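You operate a simulated robot arm through the tools that you are given. There is no shell and no other tool. Be economical: measure what you need, move in short steps, check, and stop when the job is done.

You are at the controls of a simulated two-armed robot. One attempt, no reset.

JOB
Pick up the 10 ml carton from the shelf under the small bench with one hand, pass it to the other hand and put it on the worktop of the store. Set down upright: carton.
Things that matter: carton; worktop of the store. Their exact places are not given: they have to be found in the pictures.

Only the result counts: the job must be done as asked and must still hold three seconds after the hand-in. Knocking over, shifting, dropping, spilling or breaking anything else fails it.

ROBOT AND FRAMES
Two 7-joint arms with two-finger parallel grippers on one trunk, on a base that drives. Base frame: it is fixed to the floor where the robot stands at the start and does not move with it; the origin is under the middle of the robot, x ahead of it, y to its left, z up; the surface under the hand at the start is at about z = 880. Readings come in mm, rad, newtons and seconds.
The left shoulder is at the start at [50, 177, 1021], the right one opposite. With the tool pointing down near the work surface each hand reaches from about 100 to 680 mm from the robot's upright axis, wherever it stands, measured 20 degrees to its own side. Places, roughly: worktop of the store [500, 800, 900]. Payload 3.43 kg a hand.
Tool frame (each hand has its own): the origin (TCP) lies between the finger pads and is the grasp point; the fingertips stand 34 mm ahead of it; z points along the fingers, y is the line along which they close. The gripper opens to 128 mm. The fingers are 24 mm wide and 12 mm thick; the gripper's body (48 by 130 mm) begins 96 mm behind the TCP.
Orientation is that of the tool frame in the base frame, as a unit quaternion [x, y, z, w]. With the fingers straight down and closing along the base's y, the tool's x points along the base's -x, its y along +y and its z along -z.

CONTROLS
- The arms move only by the tool step_arm. It takes "left_commands", "right_commands" or both (then of equal length, played together; a hand with none holds still); each is a list that holds one entry, the list of rows, each a list of 7 numbers: the shift along the base's x, y, z in cm, then the turn, a rotation vector about the base's x, y, z in rad, then the closure in counts, from 0 (fully open) to 255 (shut). In form: [[[x, y, z, ax, ay, az, hand], ...]]. A call has 1 to 20 rows; each row is the pose to reach, as a shift and turn from the pose commanded when the call began. Rows are played at 5 a second. More than 50 mm and 0.15 rad between two rows, or a gripper value outside its range, and nothing of the call is played. A pose out of reach is approached as far as the arm can. The call stops where the force on the tool passes 40 N (or 10 N more than at its start, if that is more) or the arm is blocked; 0.2 s more then pass. Each finger travels about 108 mm/s and halts on what it meets, pressing with about 28 N; the grip force reading is that of the motor and also rises with nothing between the fingers. The clock runs only during rows and for 0.2 s after the last one: add rows that repeat a pose to give the fingers time. It gives the time, the measured TCP pose, the force on the tool (base axes), the opening and the grip force at its end, in the units of the frame above (readings bear some noise), with the torque about the TCP (base axes, N m) and any sound that the robot's microphone picked up.
- Cameras (640 x 400 px; columns grow to the right, rows downward): "scene" is now at [154.6, -20.3, 1195.3]; the picture's right is [-0.14, -0.99, 0.00], its down [-0.52, 0.07, -0.85] and it looks along [0.84, -0.12, -0.52] (base axes); focal length 214 px, centre (320, 200). "left" rides on the left gripper at [76, 11, -160] in its tool frame; the picture's right is [-0.15, 0.99, 0.00], its down [-0.88, -0.13, -0.46] and it looks along [-0.45, -0.07, 0.89] (tool axes); focal length 234 px, centre (320, 200). "right" rides on the right gripper at [76, -11, -160] in its tool frame; the picture's right is [0.15, 0.99, 0.00], its down [-0.88, 0.13, -0.46] and it looks along [-0.45, 0.07, 0.89] (tool axes); focal length 234 px, centre (320, 200).
- camera(camera): a new picture of that camera. No time passes.
- raise_lower(by): slides the trunk up (or, below 0, down) by that many mm; the arms and the scene camera ride with it, the base frame stays. It gives what a move gives, with no picture.
- roll_base(legs): drives the robot by 1 to 6 legs, each [ahead, turn to the left] in mm and rad, along the robot's own axes; the way and the turn of a leg run together, so that a leg with both is an arc; at most 1500 mm and 3.142 rad a leg. The arms and the cameras ride along, it lands a little off, and it stops where it bumps. It gives what a move gives.
- aim_head(pan, tilt): turns the head with the scene camera to pan (to the left, within 1.396 rad either way) and tilt (down, from -0.506 to 1.204), counted from straight ahead of the robot. It gives what a move gives.
- point_at(camera, pixels): there is no depth. For up to 12 entries [column, row, z] of the newest picture of that camera ("zoom" is the newest enlarged one), the place [x, y] in the base frame at which the ray of that pixel passes the height z, good to about 3 mm, but the place of the scene camera against the robot may be out by one fixed shift of up to 12 mm in any direction. No time passes.
- inspect(camera, box): a new picture of the part [left, top, right, bottom] of that camera's present view, enlarged. No time passes.
- close_job(): hands the job in; it is judged then, once.

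Go step by step. Measure first, check grasps and placings, and put right what went wrong. The budget is 80 turns and 78 pictures, counting those below and the enlarged ones. Unless the task says otherwise, let go and move clear before handing in, and close with one line.

The tools are called after "Request:" as a command line: name --argument value ..., lists and objects as JSON in quotes. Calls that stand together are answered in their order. step_arm: Moves the arms, as the interface text tells. Its arguments: {"type":"object","properties":{"left_commands":{"type":"array","items":{"type":"array","items":{"type":"array","items":{"type":"number"}}}},"right_commands":{"type":"array","items":{"type":"array","items":{"type":"array","items":{"type":"number"}}}}},"required":[]} The other tools are called the same way: raise_lower (by) slides the trunk up or down; roll_base (legs) drives the base; aim_head (pan, tilt) turns the head that bears the scene camera; camera (camera) takes a picture; point_at (camera, pixels) gives the place at which the rays of pixels pass given heights; inspect (camera, box) takes an enlarged picture of a part of a camera's view; close_job () hands the job in.

At the start:

```text
time: 0.0
left_eef_pos: [370.0, -45.2, 1095.5]
left_tcp_rot: [-0.001, 1.0, 0.0, 0.0]
left_ft_force: [0.3, -0.3, -0.9]
left_moment: [0.02, -0.02, -0.03]
left_grip_width: 128.0
left_grasp_force: 0.1
right_eef_pos: [367.6, -379.1, 1185.5]
right_tcp_rot: [0.0, 1.0, 0.001, 0.001]
right_ft_force: [-0.7, -0.9, 0.2]
right_moment: [-0.01, -0.02, -0.01]
right_grip_width: 128.1
right_grasp_force: 0.1
trunk travel left (down, up): [-192.0, 209.0]
robot x, y, heading: [2.1, -1.2, 0.002]
head pan, tilt: [-0.143, 0.548]
```

scene: 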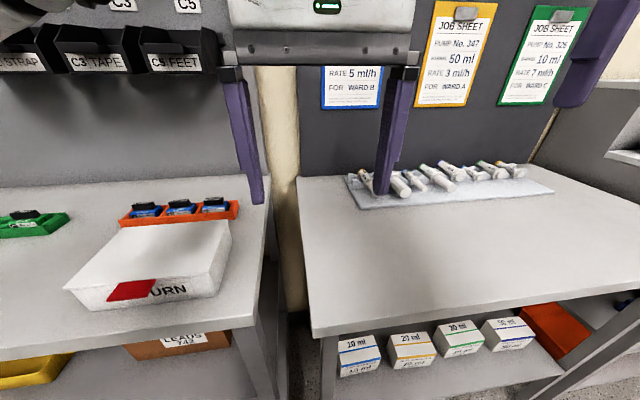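
right: 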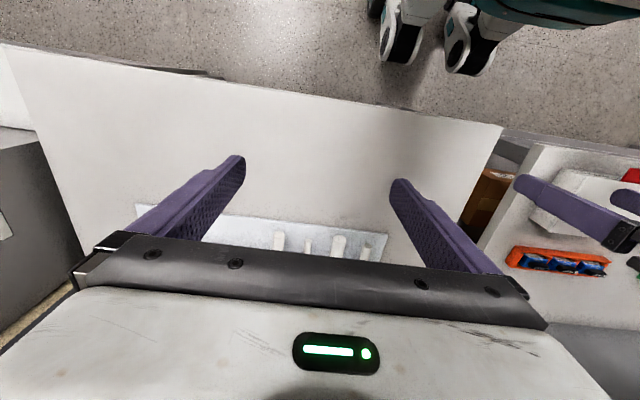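
left: 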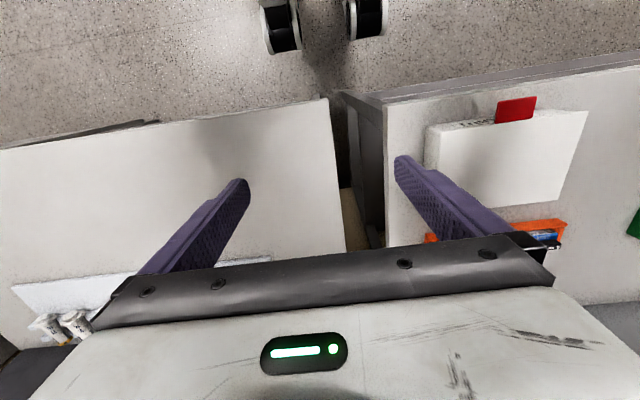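

The scene picture shows four cartons on a low shelf (about rows 320-375, columns 335-535), whose labels I can't read yet. I enlarge them and the left and right sides of the scene.

Request:
inspect --camera "scene" --box '[310, 280, 580, 400]'

Request:
point_at --camera "scene" --pixels '[[313, 336, 880], [640, 270, 880], [296, 178, 880], [266, 180, 880], [228, 330, 880], [360, 375, 600], [475, 350, 600]]'

```text
2.37 times, centred on (445, 340) of scene
```

zoom: 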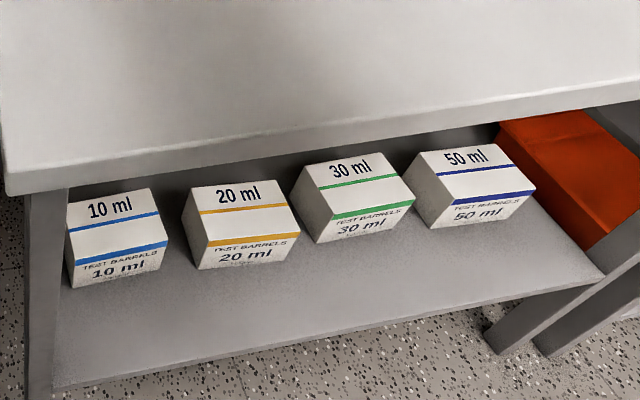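

```text
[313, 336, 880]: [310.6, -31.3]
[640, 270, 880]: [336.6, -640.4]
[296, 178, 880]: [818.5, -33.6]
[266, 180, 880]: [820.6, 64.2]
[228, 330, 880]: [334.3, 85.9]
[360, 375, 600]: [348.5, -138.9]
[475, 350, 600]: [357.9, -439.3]
```

The 10 ml carton is the leftmost one, with blue stripes. The bench front edge is near x=310. I back off to see the shelf better, and then look at the store on the left.

Request:
roll_base --legs '[[-400, 0]]'

Request:
aim_head --pan 0.0 --tilt 0.6

Request:
camera --camera "scene"

Request:
aim_head --pan 0.8 --tilt 0.35

Request:
camera --camera "scene"

```text
time: 2.5
left_eef_pos: [-32.0, -44.7, 1094.7]
left_tcp_rot: [0.0, 1.0, 0.0, 0.001]
left_ft_force: [-0.2, -1.3, 0.1]
left_moment: [0.0, -0.01, -0.03]
left_grip_width: 128.3
left_grasp_force: 0.2
right_eef_pos: [-34.6, -378.4, 1186.9]
right_tcp_rot: [0.0, 1.0, 0.0, 0.002]
right_ft_force: [-0.7, -0.6, 1.2]
right_moment: [-0.03, -0.03, 0.0]
right_grip_width: 128.0
right_grasp_force: 0.1
trunk travel left (down, up): [-192.0, 209.0]
robot x, y, heading: [-397.9, 5.8, 0.001]
head pan, tilt: [-0.143, 0.548]
```

```text
time: 3.2
left_eef_pos: [-32.2, -44.7, 1095.2]
left_tcp_rot: [-0.001, 1.0, -0.001, 0.0]
left_ft_force: [-0.2, 0.9, 0.0]
left_moment: [0.01, 0.0, 0.0]
left_grip_width: 128.1
left_grasp_force: 0.0
right_eef_pos: [-31.8, -379.6, 1187.0]
right_tcp_rot: [0.0, 1.0, 0.001, 0.0]
right_ft_force: [-0.5, -0.9, -0.7]
right_moment: [0.03, 0.01, 0.01]
right_grip_width: 128.2
right_grasp_force: 0.1
trunk travel left (down, up): [-192.0, 209.0]
robot x, y, heading: [-401.9, 1.5, -0.001]
head pan, tilt: [0.0, 0.6]
```

```text
73 pictures are left
```

scene: 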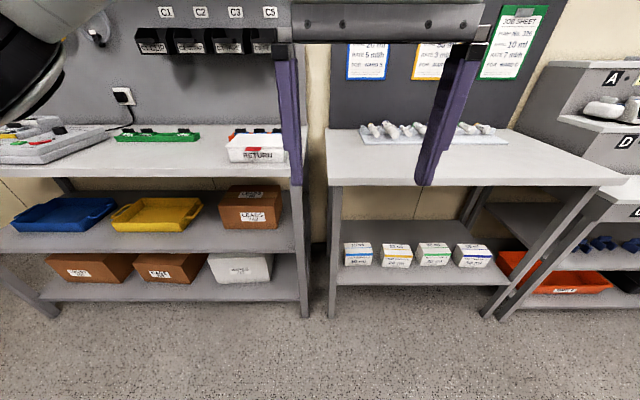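

```text
time: 4.3
left_eef_pos: [-30.2, -43.3, 1096.9]
left_tcp_rot: [0.0, 1.0, 0.0, 0.0]
left_ft_force: [0.0, -0.1, -1.4]
left_moment: [0.03, -0.01, 0.01]
left_grip_width: 128.0
left_grasp_force: 0.0
right_eef_pos: [-33.9, -378.9, 1187.4]
right_tcp_rot: [0.0, 1.0, 0.001, 0.001]
right_ft_force: [-0.2, 0.4, 0.5]
right_moment: [0.04, -0.02, -0.01]
right_grip_width: 128.2
right_grasp_force: 0.0
trunk travel left (down, up): [-192.0, 209.0]
robot x, y, heading: [-402.8, 3.0, -0.002]
head pan, tilt: [0.799, 0.351]
```

```text
72 pictures are left
```

scene: 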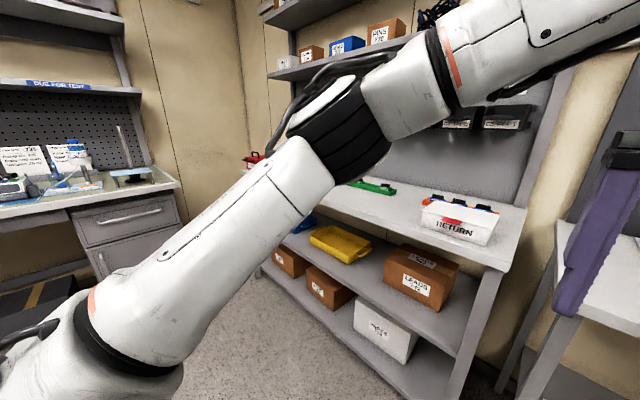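

The store is the left bench, and the cartons stand on the low shelf at roughly z=340. I lower the trunk and look at the cartons more level, to measure them.

Request:
raise_lower --by -190

Request:
aim_head --pan -0.15 --tilt 0.6

Request:
camera --camera "scene"

Request:
inspect --camera "scene" --box '[270, 130, 430, 230]'

```text
time: 6.4
left_eef_pos: [-31.4, -45.0, 904.9]
left_tcp_rot: [-0.001, 1.0, 0.0, 0.0]
left_ft_force: [0.2, -0.4, -0.7]
left_moment: [0.01, 0.01, 0.04]
left_grip_width: 128.0
left_grasp_force: 0.1
right_eef_pos: [-34.0, -379.3, 996.3]
right_tcp_rot: [0.0, 1.0, 0.0, 0.001]
right_ft_force: [-0.2, -0.4, 0.8]
right_moment: [-0.02, 0.01, 0.02]
right_grip_width: 127.9
right_grasp_force: 0.1
trunk travel left (down, up): [-2.0, 399.0]
robot x, y, heading: [-404.3, 1.3, 0.003]
head pan, tilt: [0.799, 0.351]
```

```text
time: 7.6
left_eef_pos: [-30.0, -45.3, 906.0]
left_tcp_rot: [-0.001, 1.0, 0.001, 0.002]
left_ft_force: [0.1, -0.4, -0.2]
left_moment: [0.0, -0.01, 0.0]
left_grip_width: 127.9
left_grasp_force: 0.2
right_eef_pos: [-34.2, -380.3, 996.3]
right_tcp_rot: [-0.001, 1.0, 0.001, 0.001]
right_ft_force: [1.2, 0.4, 0.5]
right_moment: [-0.03, 0.01, 0.01]
right_grip_width: 128.1
right_grasp_force: 0.1
trunk travel left (down, up): [-2.0, 399.0]
robot x, y, heading: [-399.7, 0.8, -0.004]
head pan, tilt: [-0.15, 0.6]
```

```text
71 pictures are left
```

scene: 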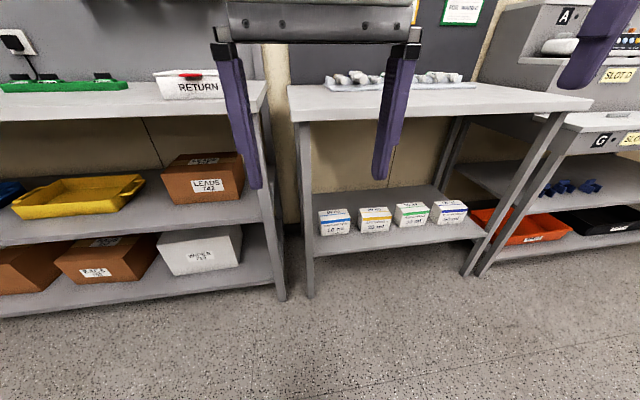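

```text
4.00 times, centred on (350, 180) of scene
```

zoom: 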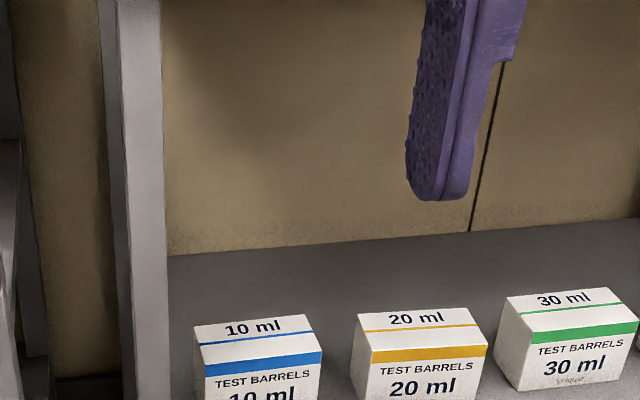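

The cartons are cut off at the bottom of that enlargement. I take it again a little lower.

Request:
inspect --camera "scene" --box '[290, 180, 418, 260]'

```text
5.00 times, centred on (354, 220) of scene
```

zoom: 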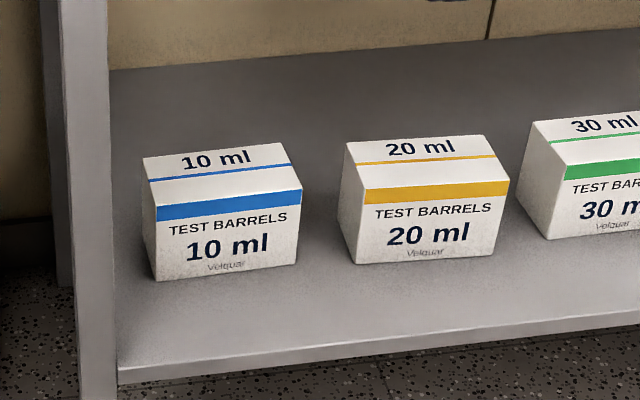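

The 10 ml carton's corners are now clear in the zoom: (155,281), (294,264), (156,207), (302,190), (143,157) and (278,142). I get their rays at candidate heights.

Request:
point_at --camera "zoom" --pixels '[[155, 281, 340], [155, 281, 300], [294, 264, 340], [156, 207, 420], [156, 207, 400], [302, 190, 420], [143, 157, 420], [278, 142, 420], [118, 368, 340], [640, 315, 340], [117, 70, 340], [355, 265, 340]]'

Request:
point_at --camera "scene" --pixels '[[292, 122, 840], [294, 120, 840], [594, 100, 880], [289, 87, 880], [266, 82, 900], [302, 297, 0], [312, 297, 0]]'

```text
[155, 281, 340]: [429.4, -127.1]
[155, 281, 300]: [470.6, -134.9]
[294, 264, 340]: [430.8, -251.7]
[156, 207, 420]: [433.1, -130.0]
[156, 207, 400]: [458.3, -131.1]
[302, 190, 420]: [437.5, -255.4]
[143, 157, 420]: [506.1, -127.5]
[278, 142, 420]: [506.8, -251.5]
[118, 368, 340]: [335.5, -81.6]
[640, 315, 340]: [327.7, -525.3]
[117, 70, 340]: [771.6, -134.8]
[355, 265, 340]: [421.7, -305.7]
```

```text
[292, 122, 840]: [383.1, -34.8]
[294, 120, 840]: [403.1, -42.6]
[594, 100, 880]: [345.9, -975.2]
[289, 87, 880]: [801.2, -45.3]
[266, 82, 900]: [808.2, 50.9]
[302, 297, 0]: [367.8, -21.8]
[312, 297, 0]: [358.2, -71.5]
```

The carton measures about 125 (y) × 72 (x) × 82 mm, centred near [468, -190], on a shelf at z≈340. Its 125 mm width is too much for the gripper, so it must be gripped across x from above, leaning to the right, with the hand passed in under the bench. I now turn the right hand by 90° with a 25° lean and lower it, and move the left hand aside.

Request:
step_arm --right_commands '[[[0, 1.5, -4.6, 0.0311, -0.0311, 0.1403, 0], [0, 3.0, -9.2, 0.0622, -0.0622, 0.2806, 0], [0, 4.5, -13.8, 0.0933, -0.0933, 0.421, 0], [0, 6, -18.4, 0.1244, -0.1244, 0.5613, 0], [0, 7.5, -23, 0.1555, -0.1555, 0.7016, 0], [0, 9, -27.6, 0.1865, -0.1865, 0.842, 0], [0, 10.5, -32.2, 0.2176, -0.2176, 0.9823, 0], [0, 12, -36.8, 0.2487, -0.2487, 1.1226, 0], [0, 13.5, -41.4, 0.2798, -0.2798, 1.2629, 0], [0, 15, -46, 0.3109, -0.3109, 1.4033, 0], [0, 16.5, -50.6, 0.342, -0.342, 1.5436, 0], [0, 16.5, -50.6, 0.342, -0.342, 1.5436, 0]]]' --left_commands '[[[-2, 3, 2, 0, 0, 0, 0], [-4, 6, 4, 0, 0, 0, 0], [-6, 9, 6, 0, 0, 0, 0], [-8, 12, 8, 0, 0, 0, 0], [-8, 15, 10, 0, 0, 0, 0], [-8, 18, 12, 0, 0, 0, 0], [-8, 20, 12, 0, 0, 0, 0], [-8, 20, 12, 0, 0, 0, 0], [-8, 20, 12, 0, 0, 0, 0], [-8, 20, 12, 0, 0, 0, 0], [-8, 20, 12, 0, 0, 0, 0], [-8, 20, 12, 0, 0, 0, 0]]]'

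Request:
camera --camera "scene"

Request:
camera --camera "right"

```text
time: 8.3
left_eef_pos: [-69.5, 20.7, 944.9]
left_tcp_rot: [-0.012, 1.0, 0.001, -0.001]
left_ft_force: [0.6, -0.8, -0.2]
left_moment: [0.0, -0.03, -0.01]
left_grip_width: 128.0
left_grasp_force: 0.1
right_eef_pos: [-35.1, -345.3, 895.5]
right_tcp_rot: [-0.155, 0.987, 0.034, 0.035]
right_ft_force: [-0.1, 0.1, 0.3]
right_moment: [-0.04, 0.03, 0.0]
right_grip_width: 128.0
right_grasp_force: 0.0
trunk travel left (down, up): [-2.0, 399.0]
robot x, y, heading: [-401.7, -1.5, 0.0]
head pan, tilt: [-0.15, 0.6]
stopped in row 3 (left hand): the force on the tool passed its limit at 50 N (the readings are from after the stop); the commanded pose is now the measured one
```

```text
68 pictures are left
```

scene: 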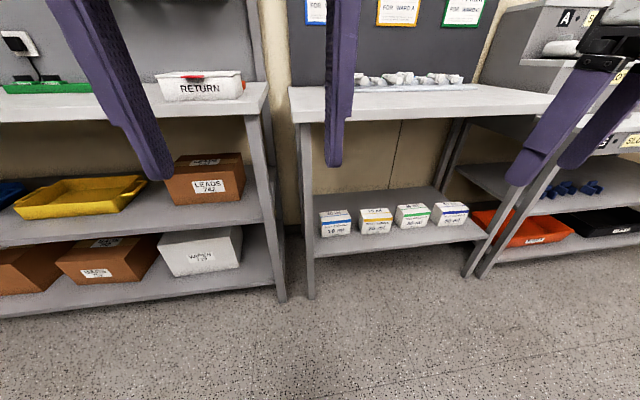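

```text
67 pictures are left
```

right: 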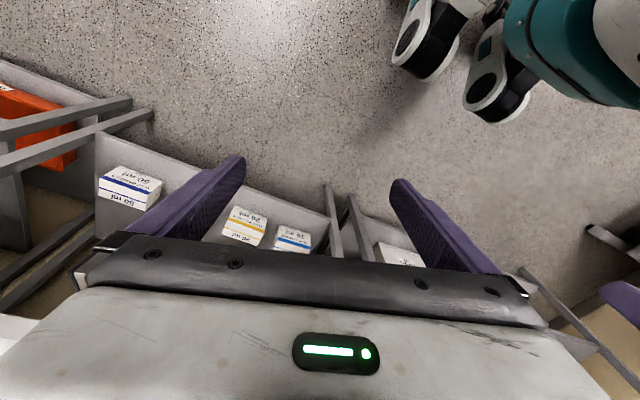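

The left hand stopped on something, probably the head beside its camera mount. I take the left hand forward and outward, and carry on with the right hand.

Request:
step_arm --right_commands '[[[0, 1.45, -4.5, 0.0303, -0.0303, 0.1369, 0], [0, 2.9, -9, 0.0607, -0.0607, 0.2738, 0], [0, 4.3, -13.5, 0.091, -0.091, 0.4107, 0], [0, 5.8, -18, 0.1213, -0.1213, 0.5476, 0], [0, 7.2, -22.5, 0.1517, -0.1517, 0.6844, 0], [0, 8.7, -27, 0.182, -0.182, 0.8213, 0], [0, 10.1, -31.5, 0.2123, -0.2123, 0.9582, 0], [0, 11.6, -36, 0.2427, -0.2427, 1.0951, 0], [0, 13, -40.5, 0.273, -0.273, 1.232, 0], [0, 13, -40.5, 0.273, -0.273, 1.232, 0]]]' --left_commands '[[[2, 0, 0, 0, 0, 0, 0], [4, 0, 0, 0, 0, 0, 0], [5, 2, 0, 0, 0, 0, 0], [5, 4, 0, 0, 0, 0, 0], [5, 6, 1, 0, 0, 0, 0], [5, 8, 2, 0, 0, 0, 0], [5, 10, 3, 0, 0, 0, 0], [5, 12, 4, 0, 0, 0, 0], [5, 14, 5, 0, 0, 0, 0], [5, 14, 5, 0, 0, 0, 0]]]'

Request:
camera --camera "scene"

Request:
camera --camera "right"

```text
time: 10.5
left_eef_pos: [-20.9, 160.6, 996.3]
left_tcp_rot: [-0.011, 1.0, 0.001, -0.002]
left_ft_force: [0.3, 0.3, 1.0]
left_moment: [-0.05, 0.0, 0.0]
left_grip_width: 128.1
left_grasp_force: 0.1
right_eef_pos: [-32.0, -195.1, 502.9]
right_tcp_rot: [-0.67, 0.692, 0.167, 0.21]
right_ft_force: [0.2, -0.1, -0.2]
right_moment: [0.0, -0.01, -0.01]
right_grip_width: 128.1
right_grasp_force: 0.0
right hand out of reach, approached as far as the arm can: row 3, 4, 5, 6, 7, 8, 9, 10
trunk travel left (down, up): [-2.0, 399.0]
robot x, y, heading: [-400.6, -1.2, 0.002]
head pan, tilt: [-0.15, 0.6]
```

```text
66 pictures are left
```

scene: 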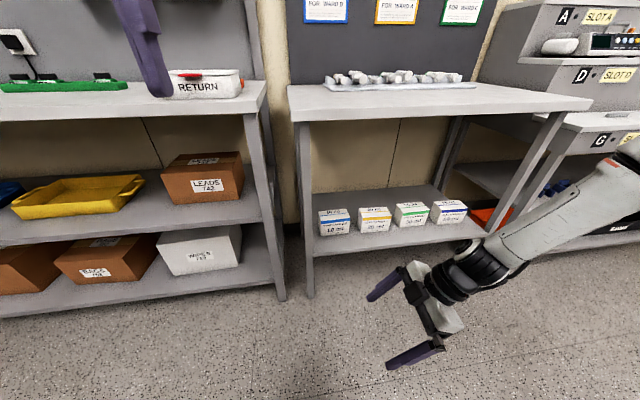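

```text
65 pictures are left
```

right: 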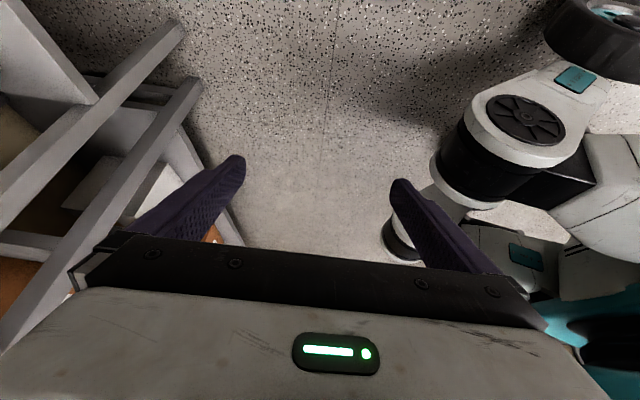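

The right hand is nearly in the wanted pose (tilt off by about 0.1 rad), with the arm coming in from the right. I extend it forward 18 cm, which should bring the pose within reach.

Request:
step_arm --right_commands '[[[4, 0, 0, 0, 0, 0, 0], [8, 0, 0, 0, 0, 0, 0], [12, 0, 0, 0, 0, 0, 0], [16, 0, 0, 0, 0, 0, 0], [18, 0, 0, 0, 0, 0, 0], [18, 0, 0, 0, 0, 0, 0]]]'

Request:
camera --camera "scene"

```text
time: 11.9
left_eef_pos: [-21.3, 160.2, 996.6]
left_tcp_rot: [-0.012, 1.0, 0.001, -0.001]
left_ft_force: [0.1, 0.5, 0.1]
left_moment: [0.02, -0.02, 0.04]
left_grip_width: 128.0
left_grasp_force: 0.1
right_eef_pos: [95.8, -222.3, 503.1]
right_tcp_rot: [-0.658, 0.689, 0.17, 0.253]
right_ft_force: [-1.2, 0.4, 0.1]
right_moment: [-0.04, 0.02, -0.04]
right_grip_width: 128.1
right_grasp_force: 0.1
right hand out of reach, approached as far as the arm can: row 1, 2, 3, 4, 5, 6
trunk travel left (down, up): [-2.0, 399.0]
robot x, y, heading: [-401.4, 2.4, 0.006]
head pan, tilt: [-0.15, 0.6]
```

```text
64 pictures are left
```

scene: 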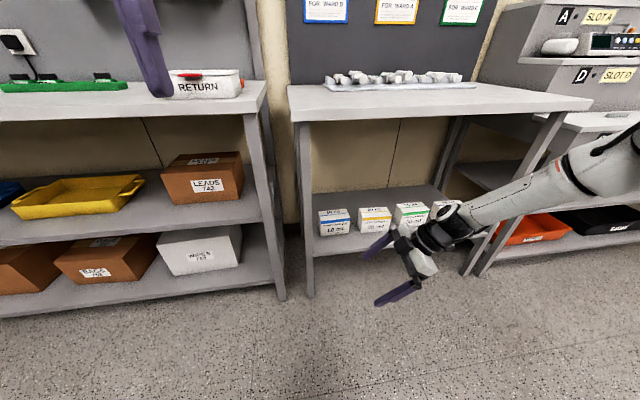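

The right hand is again held short by a wrist limit: it leans 34° and points 7° forward. A robot heading of about +0.35 rad, with the carton to its right front, should relax the wrist. I drive the base to about (-325, -276) with heading 0.35.

Request:
roll_base --legs '[[0, 1.834], [-288, 0], [0, -1.49]]'

Request:
aim_head --pan -0.3 --tilt 0.6

Request:
camera --camera "scene"

```text
time: 22.0
left_eef_pos: [-22.8, 5.1, 996.9]
left_tcp_rot: [-0.189, 0.982, 0.001, -0.001]
left_ft_force: [-0.4, -0.4, 0.7]
left_moment: [-0.01, -0.01, 0.01]
left_grip_width: 127.8
left_grasp_force: 0.1
right_eef_pos: [219.3, -311.0, 502.5]
right_tcp_rot: [0.769, -0.561, -0.213, -0.22]
right_ft_force: [-0.4, 0.0, -0.3]
right_moment: [0.0, 0.02, 0.01]
right_grip_width: 128.2
right_grasp_force: 0.1
trunk travel left (down, up): [-2.0, 399.0]
robot x, y, heading: [-318.5, -276.3, 0.357]
head pan, tilt: [-0.15, 0.6]
```

```text
time: 22.7
left_eef_pos: [-23.0, 6.3, 996.8]
left_tcp_rot: [-0.189, 0.982, 0.0, -0.001]
left_ft_force: [0.4, 0.4, -0.1]
left_moment: [-0.01, 0.0, 0.03]
left_grip_width: 128.0
left_grasp_force: 0.1
right_eef_pos: [219.1, -311.5, 501.6]
right_tcp_rot: [0.769, -0.561, -0.213, -0.219]
right_ft_force: [0.1, 0.3, 0.1]
right_moment: [-0.03, -0.04, 0.02]
right_grip_width: 128.0
right_grasp_force: 0.0
trunk travel left (down, up): [-2.0, 399.0]
robot x, y, heading: [-324.6, -277.9, 0.359]
head pan, tilt: [-0.3, 0.6]
```

```text
63 pictures are left
```

scene: 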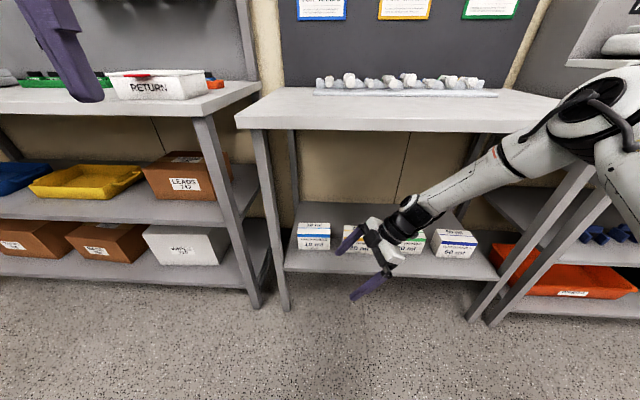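

The view agrees with the earlier positions. I correct the hand's orientation here (lean 35°, closing along x) before going in.

Request:
step_arm --right_commands '[[[0, 0, 0, -0.008, 0.048, -0.14, 0], [0, 0, 0, -0.017, 0.097, -0.279, 0], [0, 0, 0, -0.017, 0.097, -0.279, 0]]]'

```text
time: 23.5
left_eef_pos: [-24.0, 7.2, 996.6]
left_tcp_rot: [-0.188, 0.982, 0.0, -0.001]
left_ft_force: [-0.4, 0.4, -0.1]
left_moment: [0.0, -0.01, 0.01]
left_grip_width: 128.1
left_grasp_force: 0.0
right_eef_pos: [218.4, -311.3, 503.0]
right_tcp_rot: [-0.674, 0.675, 0.212, 0.212]
right_ft_force: [0.1, -0.4, 0.6]
right_moment: [-0.02, 0.0, 0.0]
right_grip_width: 127.7
right_grasp_force: 0.1
trunk travel left (down, up): [-2.0, 399.0]
robot x, y, heading: [-323.0, -276.3, 0.359]
head pan, tilt: [-0.3, 0.6]
```

The orientation is now right. The elbow rides high (about z=940), so the arm must be nearly stretched before it goes under the bench, which will drop the elbow. I extend it here first and look.

Request:
step_arm --right_commands '[[[4, 1, -0.5, 0, 0, 0, 0], [8, 2, -1, 0, 0, 0, 0], [12, 3, -1.5, 0, 0, 0, 0], [12, 3, -1.5, 0, 0, 0, 0]]]'

Request:
camera --camera "scene"

```text
time: 24.5
left_eef_pos: [-23.3, 7.4, 997.4]
left_tcp_rot: [-0.189, 0.982, 0.0, -0.002]
left_ft_force: [0.1, 0.2, -0.5]
left_moment: [0.01, 0.02, 0.06]
left_grip_width: 127.8
left_grasp_force: 0.0
right_eef_pos: [277.7, -324.3, 503.8]
right_tcp_rot: [0.674, -0.674, -0.214, -0.216]
right_ft_force: [-0.1, -0.9, 0.1]
right_moment: [-0.03, 0.01, 0.04]
right_grip_width: 128.2
right_grasp_force: 0.1
right hand out of reach, approached as far as the arm can: row 1, 2, 3, 4
trunk travel left (down, up): [-2.0, 399.0]
robot x, y, heading: [-326.9, -276.1, 0.359]
head pan, tilt: [-0.3, 0.6]
```

```text
62 pictures are left
```

scene: 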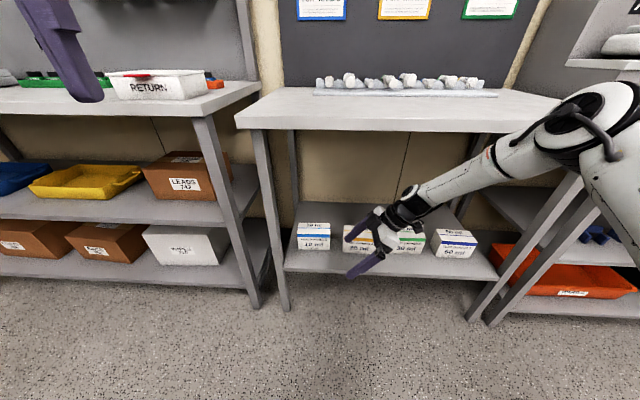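

The reach stops at z≈503 in each of these poses, so there may be a height limit in this posture. I test it by pulling back and going down.

Request:
step_arm --right_commands '[[[-4, 0, -3, 0, 0, 0, 0], [-8, 0, -6, 0, 0, 0, 0], [-10, 0, -10, 0, 0, 0, 0], [-10, 0, -12, 0, 0, 0, 0], [-10, 0, -12, 0, 0, 0, 0]]]'

Request:
camera --camera "scene"

```text
time: 25.7
left_eef_pos: [-22.5, 7.5, 996.7]
left_tcp_rot: [-0.19, 0.982, 0.001, -0.002]
left_ft_force: [-0.8, -0.6, -0.4]
left_moment: [-0.03, -0.01, 0.02]
left_grip_width: 128.0
left_grasp_force: 0.1
right_eef_pos: [164.9, -337.9, 442.7]
right_tcp_rot: [0.675, -0.674, -0.212, -0.212]
right_ft_force: [0.5, 0.2, 0.2]
right_moment: [0.03, 0.0, -0.02]
right_grip_width: 128.0
right_grasp_force: 0.1
right hand out of reach, approached as far as the arm can: row 2, 3, 4, 5
trunk travel left (down, up): [-2.0, 399.0]
robot x, y, heading: [-323.1, -276.7, 0.356]
head pan, tilt: [-0.3, 0.6]
```

```text
61 pictures are left
```

scene: 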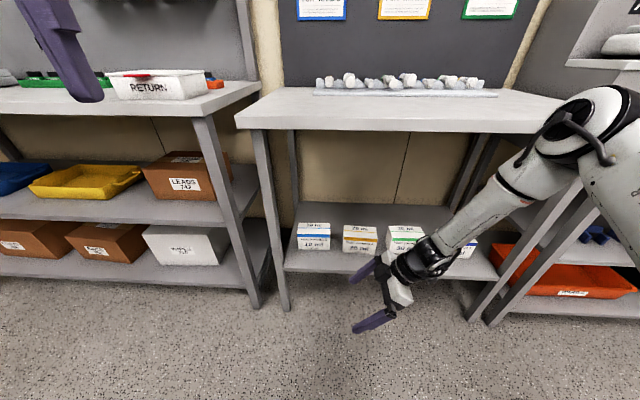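

Pulling back lets the hand go lower, so this is a wrist limit. Turning the robot further left (heading about 0.8), placed to the right of the carton, should make the hand pose easier. I drive there in stages.

Request:
roll_base --legs '[[0, 1.286], [-333, 0], [0, -0.843]]'

Request:
step_arm --right_commands '[[[0, 0, 1, 0, 0, -0.147, 0], [0, 0, 2, 0, 0, -0.295, 0], [0, 0, 3, 0, 0, -0.443, 0], [0, 0, 4, 0, 0, -0.443, 0]]]'

Request:
aim_head --pan -0.4 --tilt 0.6

Request:
camera --camera "scene"

```text
time: 33.2
left_eef_pos: [-154.0, -221.9, 995.8]
left_tcp_rot: [-0.406, 0.914, 0.001, -0.002]
left_ft_force: [0.9, -0.7, -0.6]
left_moment: [0.02, 0.0, -0.01]
left_grip_width: 128.0
left_grasp_force: 0.1
right_eef_pos: [167.4, -446.2, 442.5]
right_tcp_rot: [0.81, -0.504, -0.255, -0.159]
right_ft_force: [-0.4, -0.3, -0.5]
right_moment: [0.0, 0.0, 0.0]
right_grip_width: 127.8
right_grasp_force: 0.1
trunk travel left (down, up): [-2.0, 399.0]
robot x, y, heading: [-297.9, -606.0, 0.812]
head pan, tilt: [-0.3, 0.6]
```

```text
time: 34.2
left_eef_pos: [-154.3, -221.5, 996.6]
left_tcp_rot: [-0.406, 0.914, 0.001, -0.001]
left_ft_force: [0.4, -0.2, 0.1]
left_moment: [-0.01, -0.02, 0.02]
left_grip_width: 128.1
left_grasp_force: 0.1
right_eef_pos: [168.6, -446.8, 483.7]
right_tcp_rot: [0.679, -0.67, -0.214, -0.212]
right_ft_force: [0.9, 0.2, 0.5]
right_moment: [0.01, 0.04, 0.0]
right_grip_width: 127.9
right_grasp_force: 0.2
trunk travel left (down, up): [-2.0, 399.0]
robot x, y, heading: [-297.4, -604.4, 0.817]
head pan, tilt: [-0.3, 0.6]
```

```text
time: 34.9
left_eef_pos: [-153.1, -221.6, 997.9]
left_tcp_rot: [-0.407, 0.914, 0.001, -0.001]
left_ft_force: [0.0, -0.3, 0.3]
left_moment: [-0.03, -0.01, 0.0]
left_grip_width: 128.4
left_grasp_force: 0.0
right_eef_pos: [168.1, -447.5, 483.1]
right_tcp_rot: [0.679, -0.67, -0.214, -0.212]
right_ft_force: [-0.5, 0.8, 0.3]
right_moment: [-0.03, 0.0, 0.04]
right_grip_width: 128.0
right_grasp_force: 0.1
trunk travel left (down, up): [-2.0, 399.0]
robot x, y, heading: [-298.7, -606.4, 0.817]
head pan, tilt: [-0.4, 0.6]
```

```text
60 pictures are left
```

scene: 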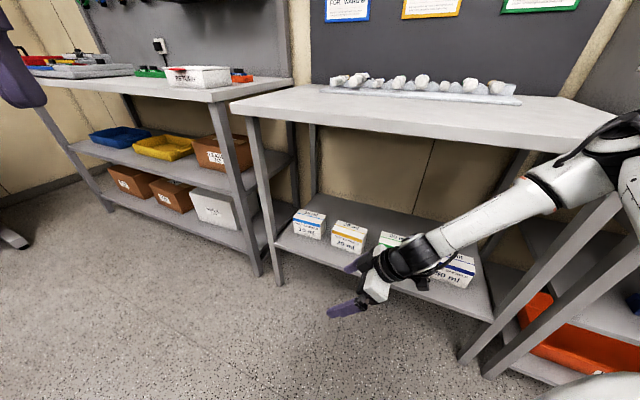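

The orientation is held easily now. I stretch the arm toward the working offset, keeping z at about 483.

Request:
step_arm --right_commands '[[[4, 2.5, 0, 0, 0, 0, 0], [8, 5, 0, 0, 0, 0, 0], [12, 7.5, 0, 0, 0, 0, 0], [16, 10, 0, 0, 0, 0, 0], [16, 10, 0, 0, 0, 0, 0]]]'

Request:
camera --camera "scene"

```text
time: 36.1
left_eef_pos: [-152.7, -221.7, 996.5]
left_tcp_rot: [-0.407, 0.914, 0.001, -0.001]
left_ft_force: [0.6, -0.1, 0.0]
left_moment: [-0.02, -0.01, 0.01]
left_grip_width: 128.2
left_grasp_force: 0.0
right_eef_pos: [316.6, -364.6, 506.1]
right_tcp_rot: [0.679, -0.669, -0.213, -0.212]
right_ft_force: [0.1, -0.7, -0.9]
right_moment: [-0.01, 0.02, 0.0]
right_grip_width: 128.2
right_grasp_force: 0.1
right hand out of reach, approached as far as the arm can: row 3, 4, 5
trunk travel left (down, up): [-2.0, 399.0]
robot x, y, heading: [-294.7, -606.9, 0.817]
head pan, tilt: [-0.4, 0.6]
```

```text
59 pictures are left
```

scene: 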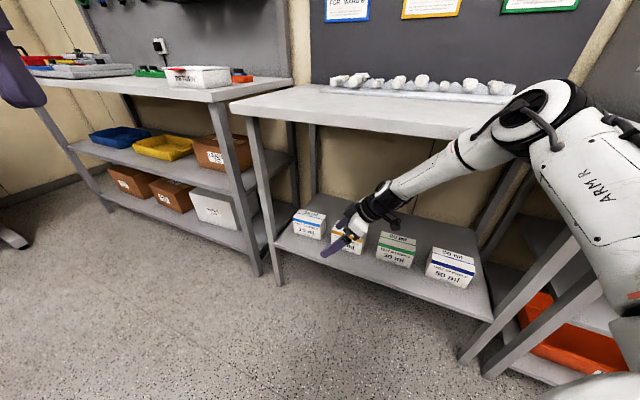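

The stuck poses fit an arc, as if the upper arm cannot dip further. I test this in free space: hand straight down with an easy yaw, close in, lowered as far as it goes.

Request:
step_arm --right_commands '[[[-2.5, -1.5, 0, -0.083, 0.033, -0.106, 0], [-5, -3, 0, -0.167, 0.065, -0.213, 0], [-7.5, -4.5, 0, -0.25, 0.098, -0.319, 0], [-10, -6, 0, -0.333, 0.131, -0.426, 0], [-12.5, -7.5, 0, -0.416, 0.164, -0.532, 0], [-15, -9, 0, -0.5, 0.196, -0.639, 0], [-17.2, -10.6, 0, -0.583, 0.229, -0.745, 0], [-17.2, -10.6, -4.5, -0.583, 0.229, -0.745, 0], [-17.2, -10.6, -9, -0.583, 0.229, -0.745, 0], [-17.2, -10.6, -13.5, -0.583, 0.229, -0.745, 0], [-17.2, -10.6, -18, -0.583, 0.229, -0.745, 0], [-17.2, -10.6, -22.5, -0.583, 0.229, -0.745, 0], [-17.2, -10.6, -27, -0.583, 0.229, -0.745, 0]]]'

Request:
camera --camera "scene"

```text
time: 38.9
left_eef_pos: [-153.4, -221.7, 996.3]
left_tcp_rot: [-0.407, 0.914, 0.001, -0.001]
left_ft_force: [-0.2, -0.3, 0.1]
left_moment: [0.02, 0.01, -0.02]
left_grip_width: 127.8
left_grasp_force: 0.1
right_eef_pos: [165.3, -541.0, 413.0]
right_tcp_rot: [-0.397, 0.918, 0.001, 0.0]
right_ft_force: [-1.0, 0.0, 0.1]
right_moment: [0.04, 0.02, 0.01]
right_grip_width: 128.1
right_grasp_force: 0.1
right hand out of reach, approached as far as the arm can: row 1, 2, 3, 4, 9, 10, 11, 12, 13
trunk travel left (down, up): [-2.0, 399.0]
robot x, y, heading: [-296.5, -610.7, 0.814]
head pan, tilt: [-0.4, 0.6]
```

```text
58 pictures are left
```

scene: 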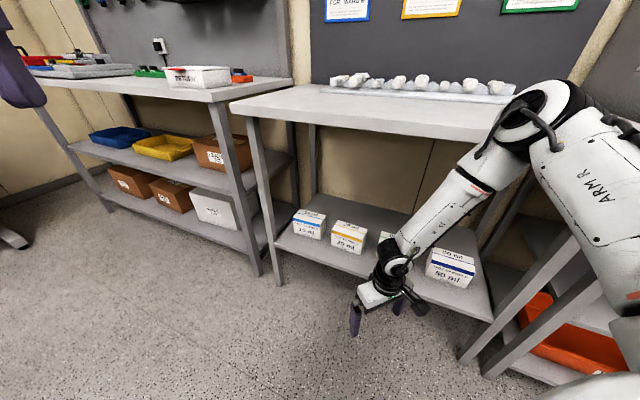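

The hand stops at z=413, with the elbow still at pixel (545,105) and the upper arm pointing upward, so a shoulder limit is confirmed. I look at the shoulder itself to understand how it is mounted.

Request:
aim_head --pan -1.39 --tilt 0.6

Request:
camera --camera "scene"

Request:
camera --camera "right"

```text
time: 40.2
left_eef_pos: [-155.0, -222.1, 996.8]
left_tcp_rot: [-0.407, 0.913, 0.0, -0.001]
left_ft_force: [-0.3, 0.6, 0.3]
left_moment: [-0.03, -0.02, 0.01]
left_grip_width: 127.9
left_grasp_force: 0.1
right_eef_pos: [164.4, -540.5, 413.0]
right_tcp_rot: [-0.396, 0.918, 0.001, -0.001]
right_ft_force: [1.0, 0.9, -0.3]
right_moment: [0.02, -0.02, -0.01]
right_grip_width: 128.1
right_grasp_force: 0.0
trunk travel left (down, up): [-2.0, 399.0]
robot x, y, heading: [-296.1, -608.0, 0.814]
head pan, tilt: [-1.389, 0.6]
```

```text
57 pictures are left
```

scene: 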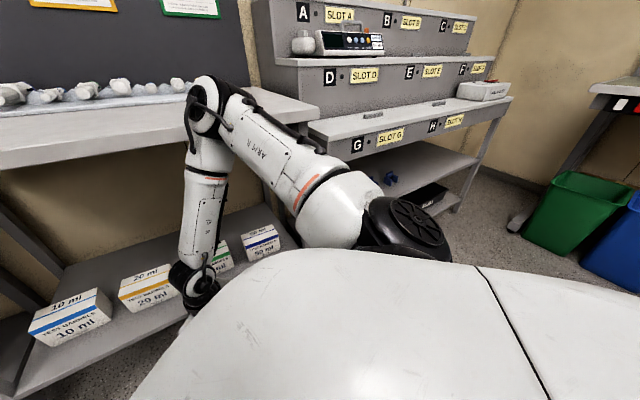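

```text
56 pictures are left
```

right: 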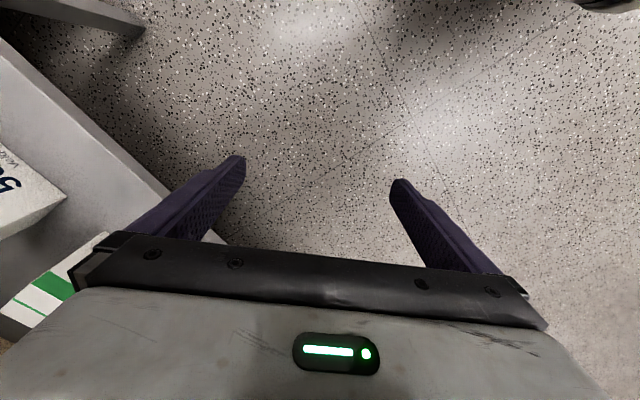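

The arm is Franka-like, on a side-mounted shoulder. I test whether reaching sideways lets the elbow drop: I turn the robot to face +y, which also makes the hand's easy yaw close along x, and reach right and down over free floor.

Request:
roll_base --legs '[[0, 0.757]]'

Request:
step_arm --right_commands '[[[4, -4, 1, 0, 0, 0, 0], [7, -7, 1, 0, 0, 0, 0], [10, -11, 1, 0, 0, 0, 0], [13, -15, 1, 0, 0, 0, 0], [16, -19, 1, 0, 0, 0, 0], [19, -23, 1, 0, 0, 0, 0], [22, -26, 1, 0, 0, 0, 0], [22, -26, -4, 0, 0, 0, 0], [22, -26, -9, 0, 0, 0, 0], [22, -26, -14, 0, 0, 0, 0], [22, -26, -14, 0, 0, 0, 0]]]'

Request:
aim_head --pan -1.2 --tilt 0.6

Request:
camera --camera "scene"

```text
time: 42.6
left_eef_pos: [-460.0, -229.6, 995.8]
left_tcp_rot: [0.717, -0.697, 0.0, 0.001]
left_ft_force: [0.8, 0.2, -0.5]
left_moment: [0.0, 0.02, -0.02]
left_grip_width: 128.1
left_grasp_force: 0.0
right_eef_pos: [-10.0, -239.8, 412.7]
right_tcp_rot: [0.71, -0.705, -0.001, 0.001]
right_ft_force: [-0.5, -0.3, -0.4]
right_moment: [0.03, -0.02, 0.03]
right_grip_width: 128.2
right_grasp_force: 0.0
trunk travel left (down, up): [-2.0, 399.0]
robot x, y, heading: [-296.4, -602.4, 1.573]
head pan, tilt: [-1.389, 0.6]
```

```text
refused: row 1 steps farther than a row can; nothing moved
```

```text
time: 43.3
left_eef_pos: [-460.7, -228.1, 996.7]
left_tcp_rot: [0.717, -0.697, 0.0, 0.001]
left_ft_force: [-0.1, 0.3, -0.6]
left_moment: [-0.04, -0.02, 0.01]
left_grip_width: 127.9
left_grasp_force: 0.1
right_eef_pos: [-10.6, -239.3, 413.9]
right_tcp_rot: [0.709, -0.705, 0.0, 0.0]
right_ft_force: [-0.4, -0.6, -1.2]
right_moment: [0.0, -0.02, -0.03]
right_grip_width: 128.1
right_grasp_force: 0.1
trunk travel left (down, up): [-2.0, 399.0]
robot x, y, heading: [-299.5, -607.9, 1.579]
head pan, tilt: [-1.201, 0.6]
```

```text
55 pictures are left
```

scene: 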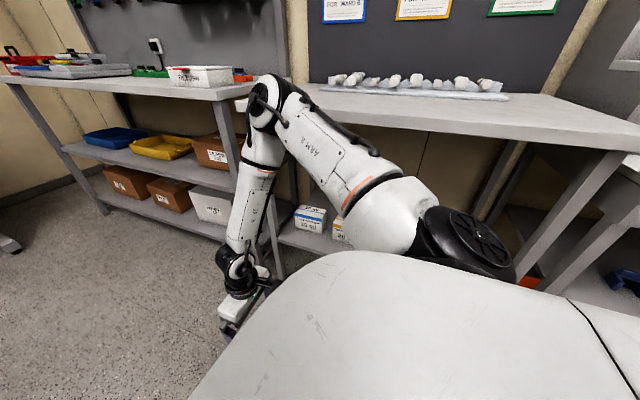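

The first row's step was too long and the arm call was refused. I repeat it with smaller steps.

Request:
step_arm --right_commands '[[[3, -3.5, 1, 0, 0, 0, 0], [6, -7, 1, 0, 0, 0, 0], [9, -10.5, 1, 0, 0, 0, 0], [12, -14, 1, 0, 0, 0, 0], [15, -17.5, 1, 0, 0, 0, 0], [18, -21, 1, 0, 0, 0, 0], [21, -24.5, 1, 0, 0, 0, 0], [22, -26, -2, 0, 0, 0, 0], [22, -26, -6, 0, 0, 0, 0], [22, -26, -10, 0, 0, 0, 0], [22, -26, -14, 0, 0, 0, 0], [22, -26, -14, 0, 0, 0, 0]]]'

Request:
camera --camera "scene"

```text
time: 45.9
left_eef_pos: [-459.3, -228.6, 996.2]
left_tcp_rot: [0.718, -0.697, -0.001, 0.001]
left_ft_force: [-1.1, -1.0, 1.3]
left_moment: [0.01, 0.0, 0.02]
left_grip_width: 128.0
left_grasp_force: 0.0
right_eef_pos: [210.5, -500.7, 271.8]
right_tcp_rot: [0.709, -0.705, -0.001, 0.0]
right_ft_force: [0.3, 1.2, 0.3]
right_moment: [0.02, 0.0, -0.02]
right_grip_width: 127.9
right_grasp_force: 0.0
trunk travel left (down, up): [-2.0, 399.0]
robot x, y, heading: [-298.5, -608.6, 1.576]
head pan, tilt: [-1.201, 0.6]
```

```text
54 pictures are left
```

scene: 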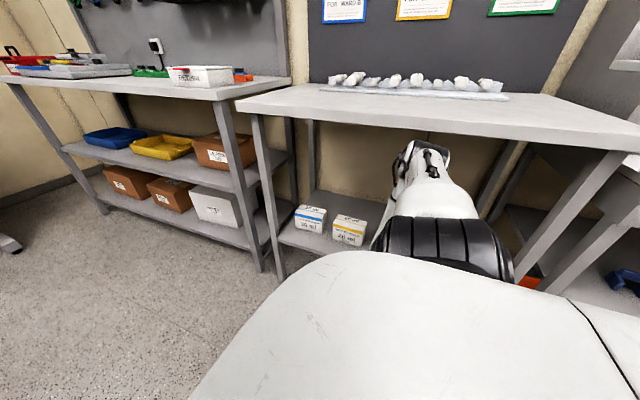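

Reaching sideways works: the hand went down to z=272 with the elbow low. I raise the hand to 480 and stretch it further sideways to see how the forearm lies relative to the bench top.

Request:
step_arm --right_commands '[[[0, 0, 5, 0, 0, 0, 0], [0, 0, 10, 0, 0, 0, 0], [0, 0, 15, 0, 0, 0, 0], [0, 0, 20, 0, 0, 0, 0], [3, 0, 20, 0, 0, 0, 0], [6, 0, 20, 0, 0, 0, 0], [9, 0, 20, 0, 0, 0, 0], [9, 0, 20, 0, 0, 0, 0]]]'

Request:
camera --camera "scene"

Request:
camera --camera "right"

```text
time: 47.7
left_eef_pos: [-461.0, -228.8, 997.0]
left_tcp_rot: [0.717, -0.697, 0.0, 0.001]
left_ft_force: [-0.2, 0.6, -0.7]
left_moment: [-0.03, -0.02, -0.04]
left_grip_width: 128.1
left_grasp_force: 0.0
right_eef_pos: [299.4, -500.0, 473.9]
right_tcp_rot: [0.71, -0.705, -0.001, 0.0]
right_ft_force: [0.7, 0.6, -0.4]
right_moment: [0.01, 0.0, -0.02]
right_grip_width: 127.9
right_grasp_force: 0.1
trunk travel left (down, up): [-2.0, 399.0]
robot x, y, heading: [-295.8, -607.2, 1.578]
head pan, tilt: [-1.201, 0.6]
```

```text
53 pictures are left
```

scene: 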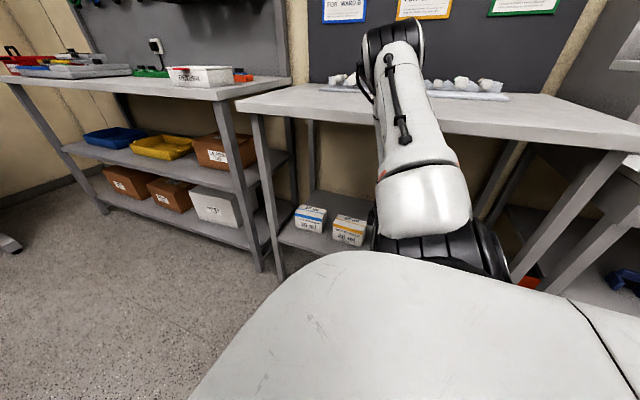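

```text
52 pictures are left
```

right: 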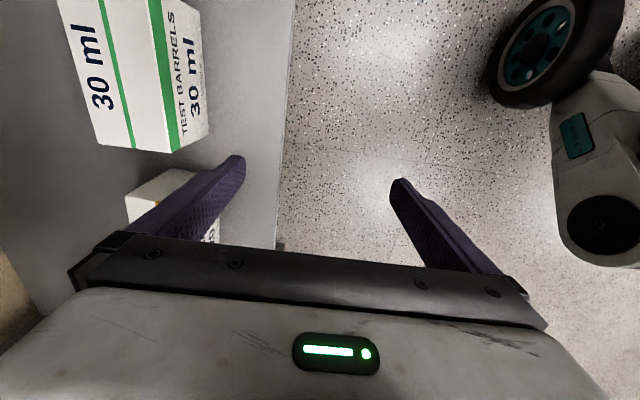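

Near in, the elbow rises above the bench top (about z=995), so stretching plus a lean should lower it. The robot's x is right already. I drive ahead 210 mm to bring the shoulder to y≈-350, then lean the hand 35° while still outside.

Request:
roll_base --legs '[[210, 0]]'

Request:
step_arm --right_commands '[[[0, 2.5, 0, 0.122, 0, 0, 0], [0, 5, 0, 0.244, 0, 0, 0], [0, 7.5, 0, 0.366, 0, 0, 0], [0, 8.5, 0, 0.488, 0, 0, 0], [0, 8.5, 0, 0.61, 0, 0, 0], [0, 8.5, 0, 0.61, 0, 0, 0]]]'

Request:
camera --camera "scene"

```text
time: 49.4
left_eef_pos: [-461.8, -20.6, 996.6]
left_tcp_rot: [0.718, -0.696, 0.0, 0.001]
left_ft_force: [0.2, 0.6, -0.5]
left_moment: [0.03, -0.02, 0.02]
left_grip_width: 128.1
left_grasp_force: 0.0
right_eef_pos: [298.1, -291.4, 472.8]
right_tcp_rot: [0.71, -0.705, -0.001, 0.0]
right_ft_force: [-0.4, 0.3, 0.2]
right_moment: [-0.01, -0.02, 0.05]
right_grip_width: 127.6
right_grasp_force: 0.0
trunk travel left (down, up): [-2.0, 399.0]
robot x, y, heading: [-298.5, -397.2, 1.575]
head pan, tilt: [-1.201, 0.6]
```

```text
time: 50.8
left_eef_pos: [-462.8, -19.8, 996.8]
left_tcp_rot: [0.718, -0.696, -0.001, 0.001]
left_ft_force: [0.1, 0.1, -1.0]
left_moment: [-0.04, -0.01, 0.01]
left_grip_width: 128.0
left_grasp_force: 0.0
right_eef_pos: [298.2, -205.1, 473.0]
right_tcp_rot: [0.677, -0.672, -0.212, -0.213]
right_ft_force: [0.2, 0.4, -0.6]
right_moment: [0.01, -0.04, 0.0]
right_grip_width: 127.8
right_grasp_force: 0.0
trunk travel left (down, up): [-2.0, 399.0]
robot x, y, heading: [-300.4, -399.5, 1.579]
head pan, tilt: [-1.201, 0.6]
```

```text
51 pictures are left
```

scene: 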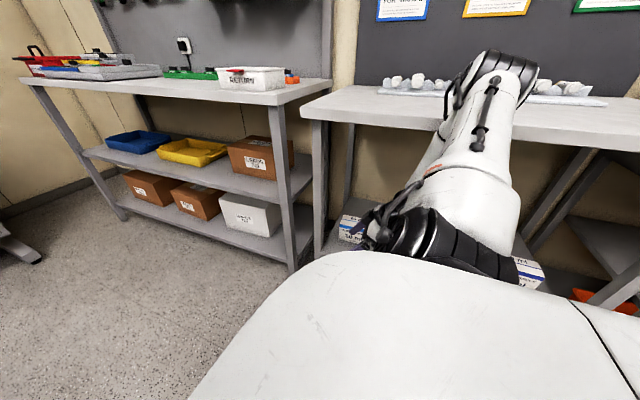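

The hand is leaning 35° at (298, -205, 473). I extend in x stepwise under the bench and watch the elbow and forearm.

Request:
step_arm --right_commands '[[[2.5, 0, 0, 0, 0, 0, 0], [5, 0, 0, 0, 0, 0, 0], [7, 0, 0, 0, 0, 0, 0], [7, 0, 0, 0, 0, 0, 0]]]'

Request:
aim_head --pan -1.39 --tilt 0.5

Request:
camera --camera "scene"

Request:
camera --camera "right"

```text
time: 51.8
left_eef_pos: [-469.3, -26.4, 996.9]
left_tcp_rot: [0.718, -0.696, 0.0, -0.004]
left_ft_force: [-0.6, -0.4, 0.8]
left_moment: [-0.03, -0.02, -0.02]
left_grip_width: 127.9
left_grasp_force: 0.0
right_eef_pos: [358.8, -210.4, 473.7]
right_tcp_rot: [0.674, -0.674, -0.217, -0.21]
right_ft_force: [0.8, 1.1, 0.4]
right_moment: [0.0, 0.0, -0.02]
right_grip_width: 127.9
right_grasp_force: 0.0
trunk travel left (down, up): [-2.0, 399.0]
robot x, y, heading: [-296.9, -398.7, 1.579]
head pan, tilt: [-1.201, 0.6]
```

```text
time: 52.5
left_eef_pos: [-469.3, -25.7, 998.0]
left_tcp_rot: [0.718, -0.696, 0.001, -0.005]
left_ft_force: [-0.4, -0.1, 0.0]
left_moment: [0.0, 0.02, 0.02]
left_grip_width: 128.0
left_grasp_force: 0.0
right_eef_pos: [356.5, -210.5, 472.8]
right_tcp_rot: [0.675, -0.674, -0.218, -0.207]
right_ft_force: [-0.3, -0.2, 0.1]
right_moment: [-0.01, 0.0, 0.02]
right_grip_width: 128.1
right_grasp_force: 0.0
trunk travel left (down, up): [-2.0, 399.0]
robot x, y, heading: [-298.8, -398.3, 1.577]
head pan, tilt: [-1.389, 0.499]
```

```text
50 pictures are left
```

scene: 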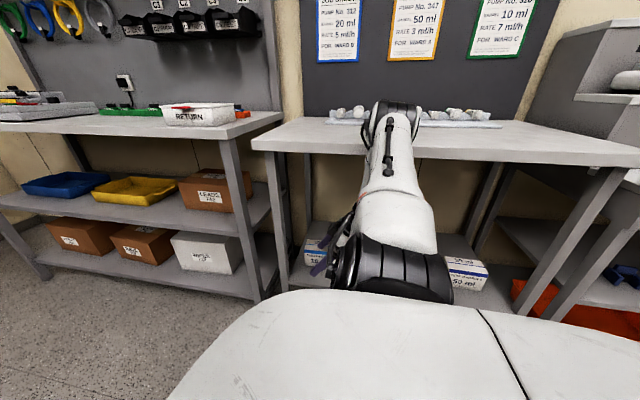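

```text
49 pictures are left
```

right: 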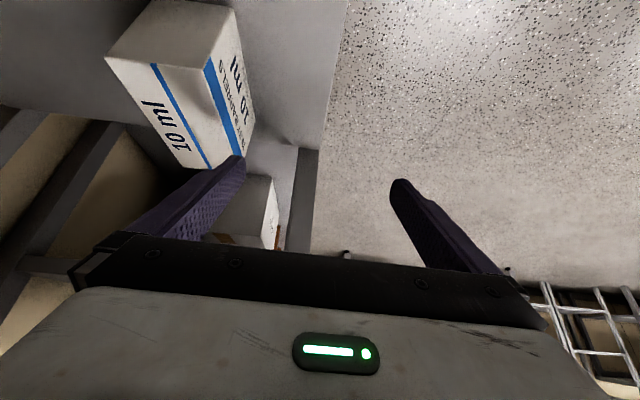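

Commanded x=368 gave 358, and the left hand shifted about 7 mm although the tool force is nil. The forearm is probably touching the bench top's edge. I retract and move the robot about 80 mm further from the bench, so the arm works more stretched and lower.

Request:
step_arm --right_commands '[[[-3, 0, 0, 0, 0, 0, 0], [-7, 0, 0, 0, 0, 0, 0], [-11, 0, 0, 0, 0, 0, 0], [-11, 0, 0, 0, 0, 0, 0]]]'

Request:
roll_base --legs '[[0, 0.4], [205, 0], [0, -0.407], [-189, 0]]'

```text
time: 53.5
left_eef_pos: [-463.0, -20.1, 997.3]
left_tcp_rot: [0.718, -0.696, 0.001, 0.001]
left_ft_force: [0.6, 0.1, -0.6]
left_moment: [-0.03, 0.04, 0.04]
left_grip_width: 128.0
left_grasp_force: 0.1
right_eef_pos: [257.4, -205.3, 473.6]
right_tcp_rot: [0.677, -0.672, -0.212, -0.213]
right_ft_force: [0.1, -1.7, -0.8]
right_moment: [0.02, -0.05, -0.02]
right_grip_width: 128.0
right_grasp_force: 0.0
trunk travel left (down, up): [-2.0, 399.0]
robot x, y, heading: [-298.0, -398.2, 1.578]
head pan, tilt: [-1.389, 0.499]
```

```text
time: 58.7
left_eef_pos: [-540.6, -18.3, 997.6]
left_tcp_rot: [0.715, -0.699, 0.0, 0.002]
left_ft_force: [-0.2, 0.0, -0.7]
left_moment: [-0.01, -0.01, 0.0]
left_grip_width: 127.7
left_grasp_force: 0.0
right_eef_pos: [177.5, -208.3, 472.8]
right_tcp_rot: [-0.675, 0.675, 0.21, 0.214]
right_ft_force: [-0.4, 0.5, -0.1]
right_moment: [0.01, 0.02, -0.03]
right_grip_width: 127.9
right_grasp_force: 0.0
trunk travel left (down, up): [-2.0, 399.0]
robot x, y, heading: [-379.7, -396.2, 1.575]
head pan, tilt: [-1.389, 0.499]
```

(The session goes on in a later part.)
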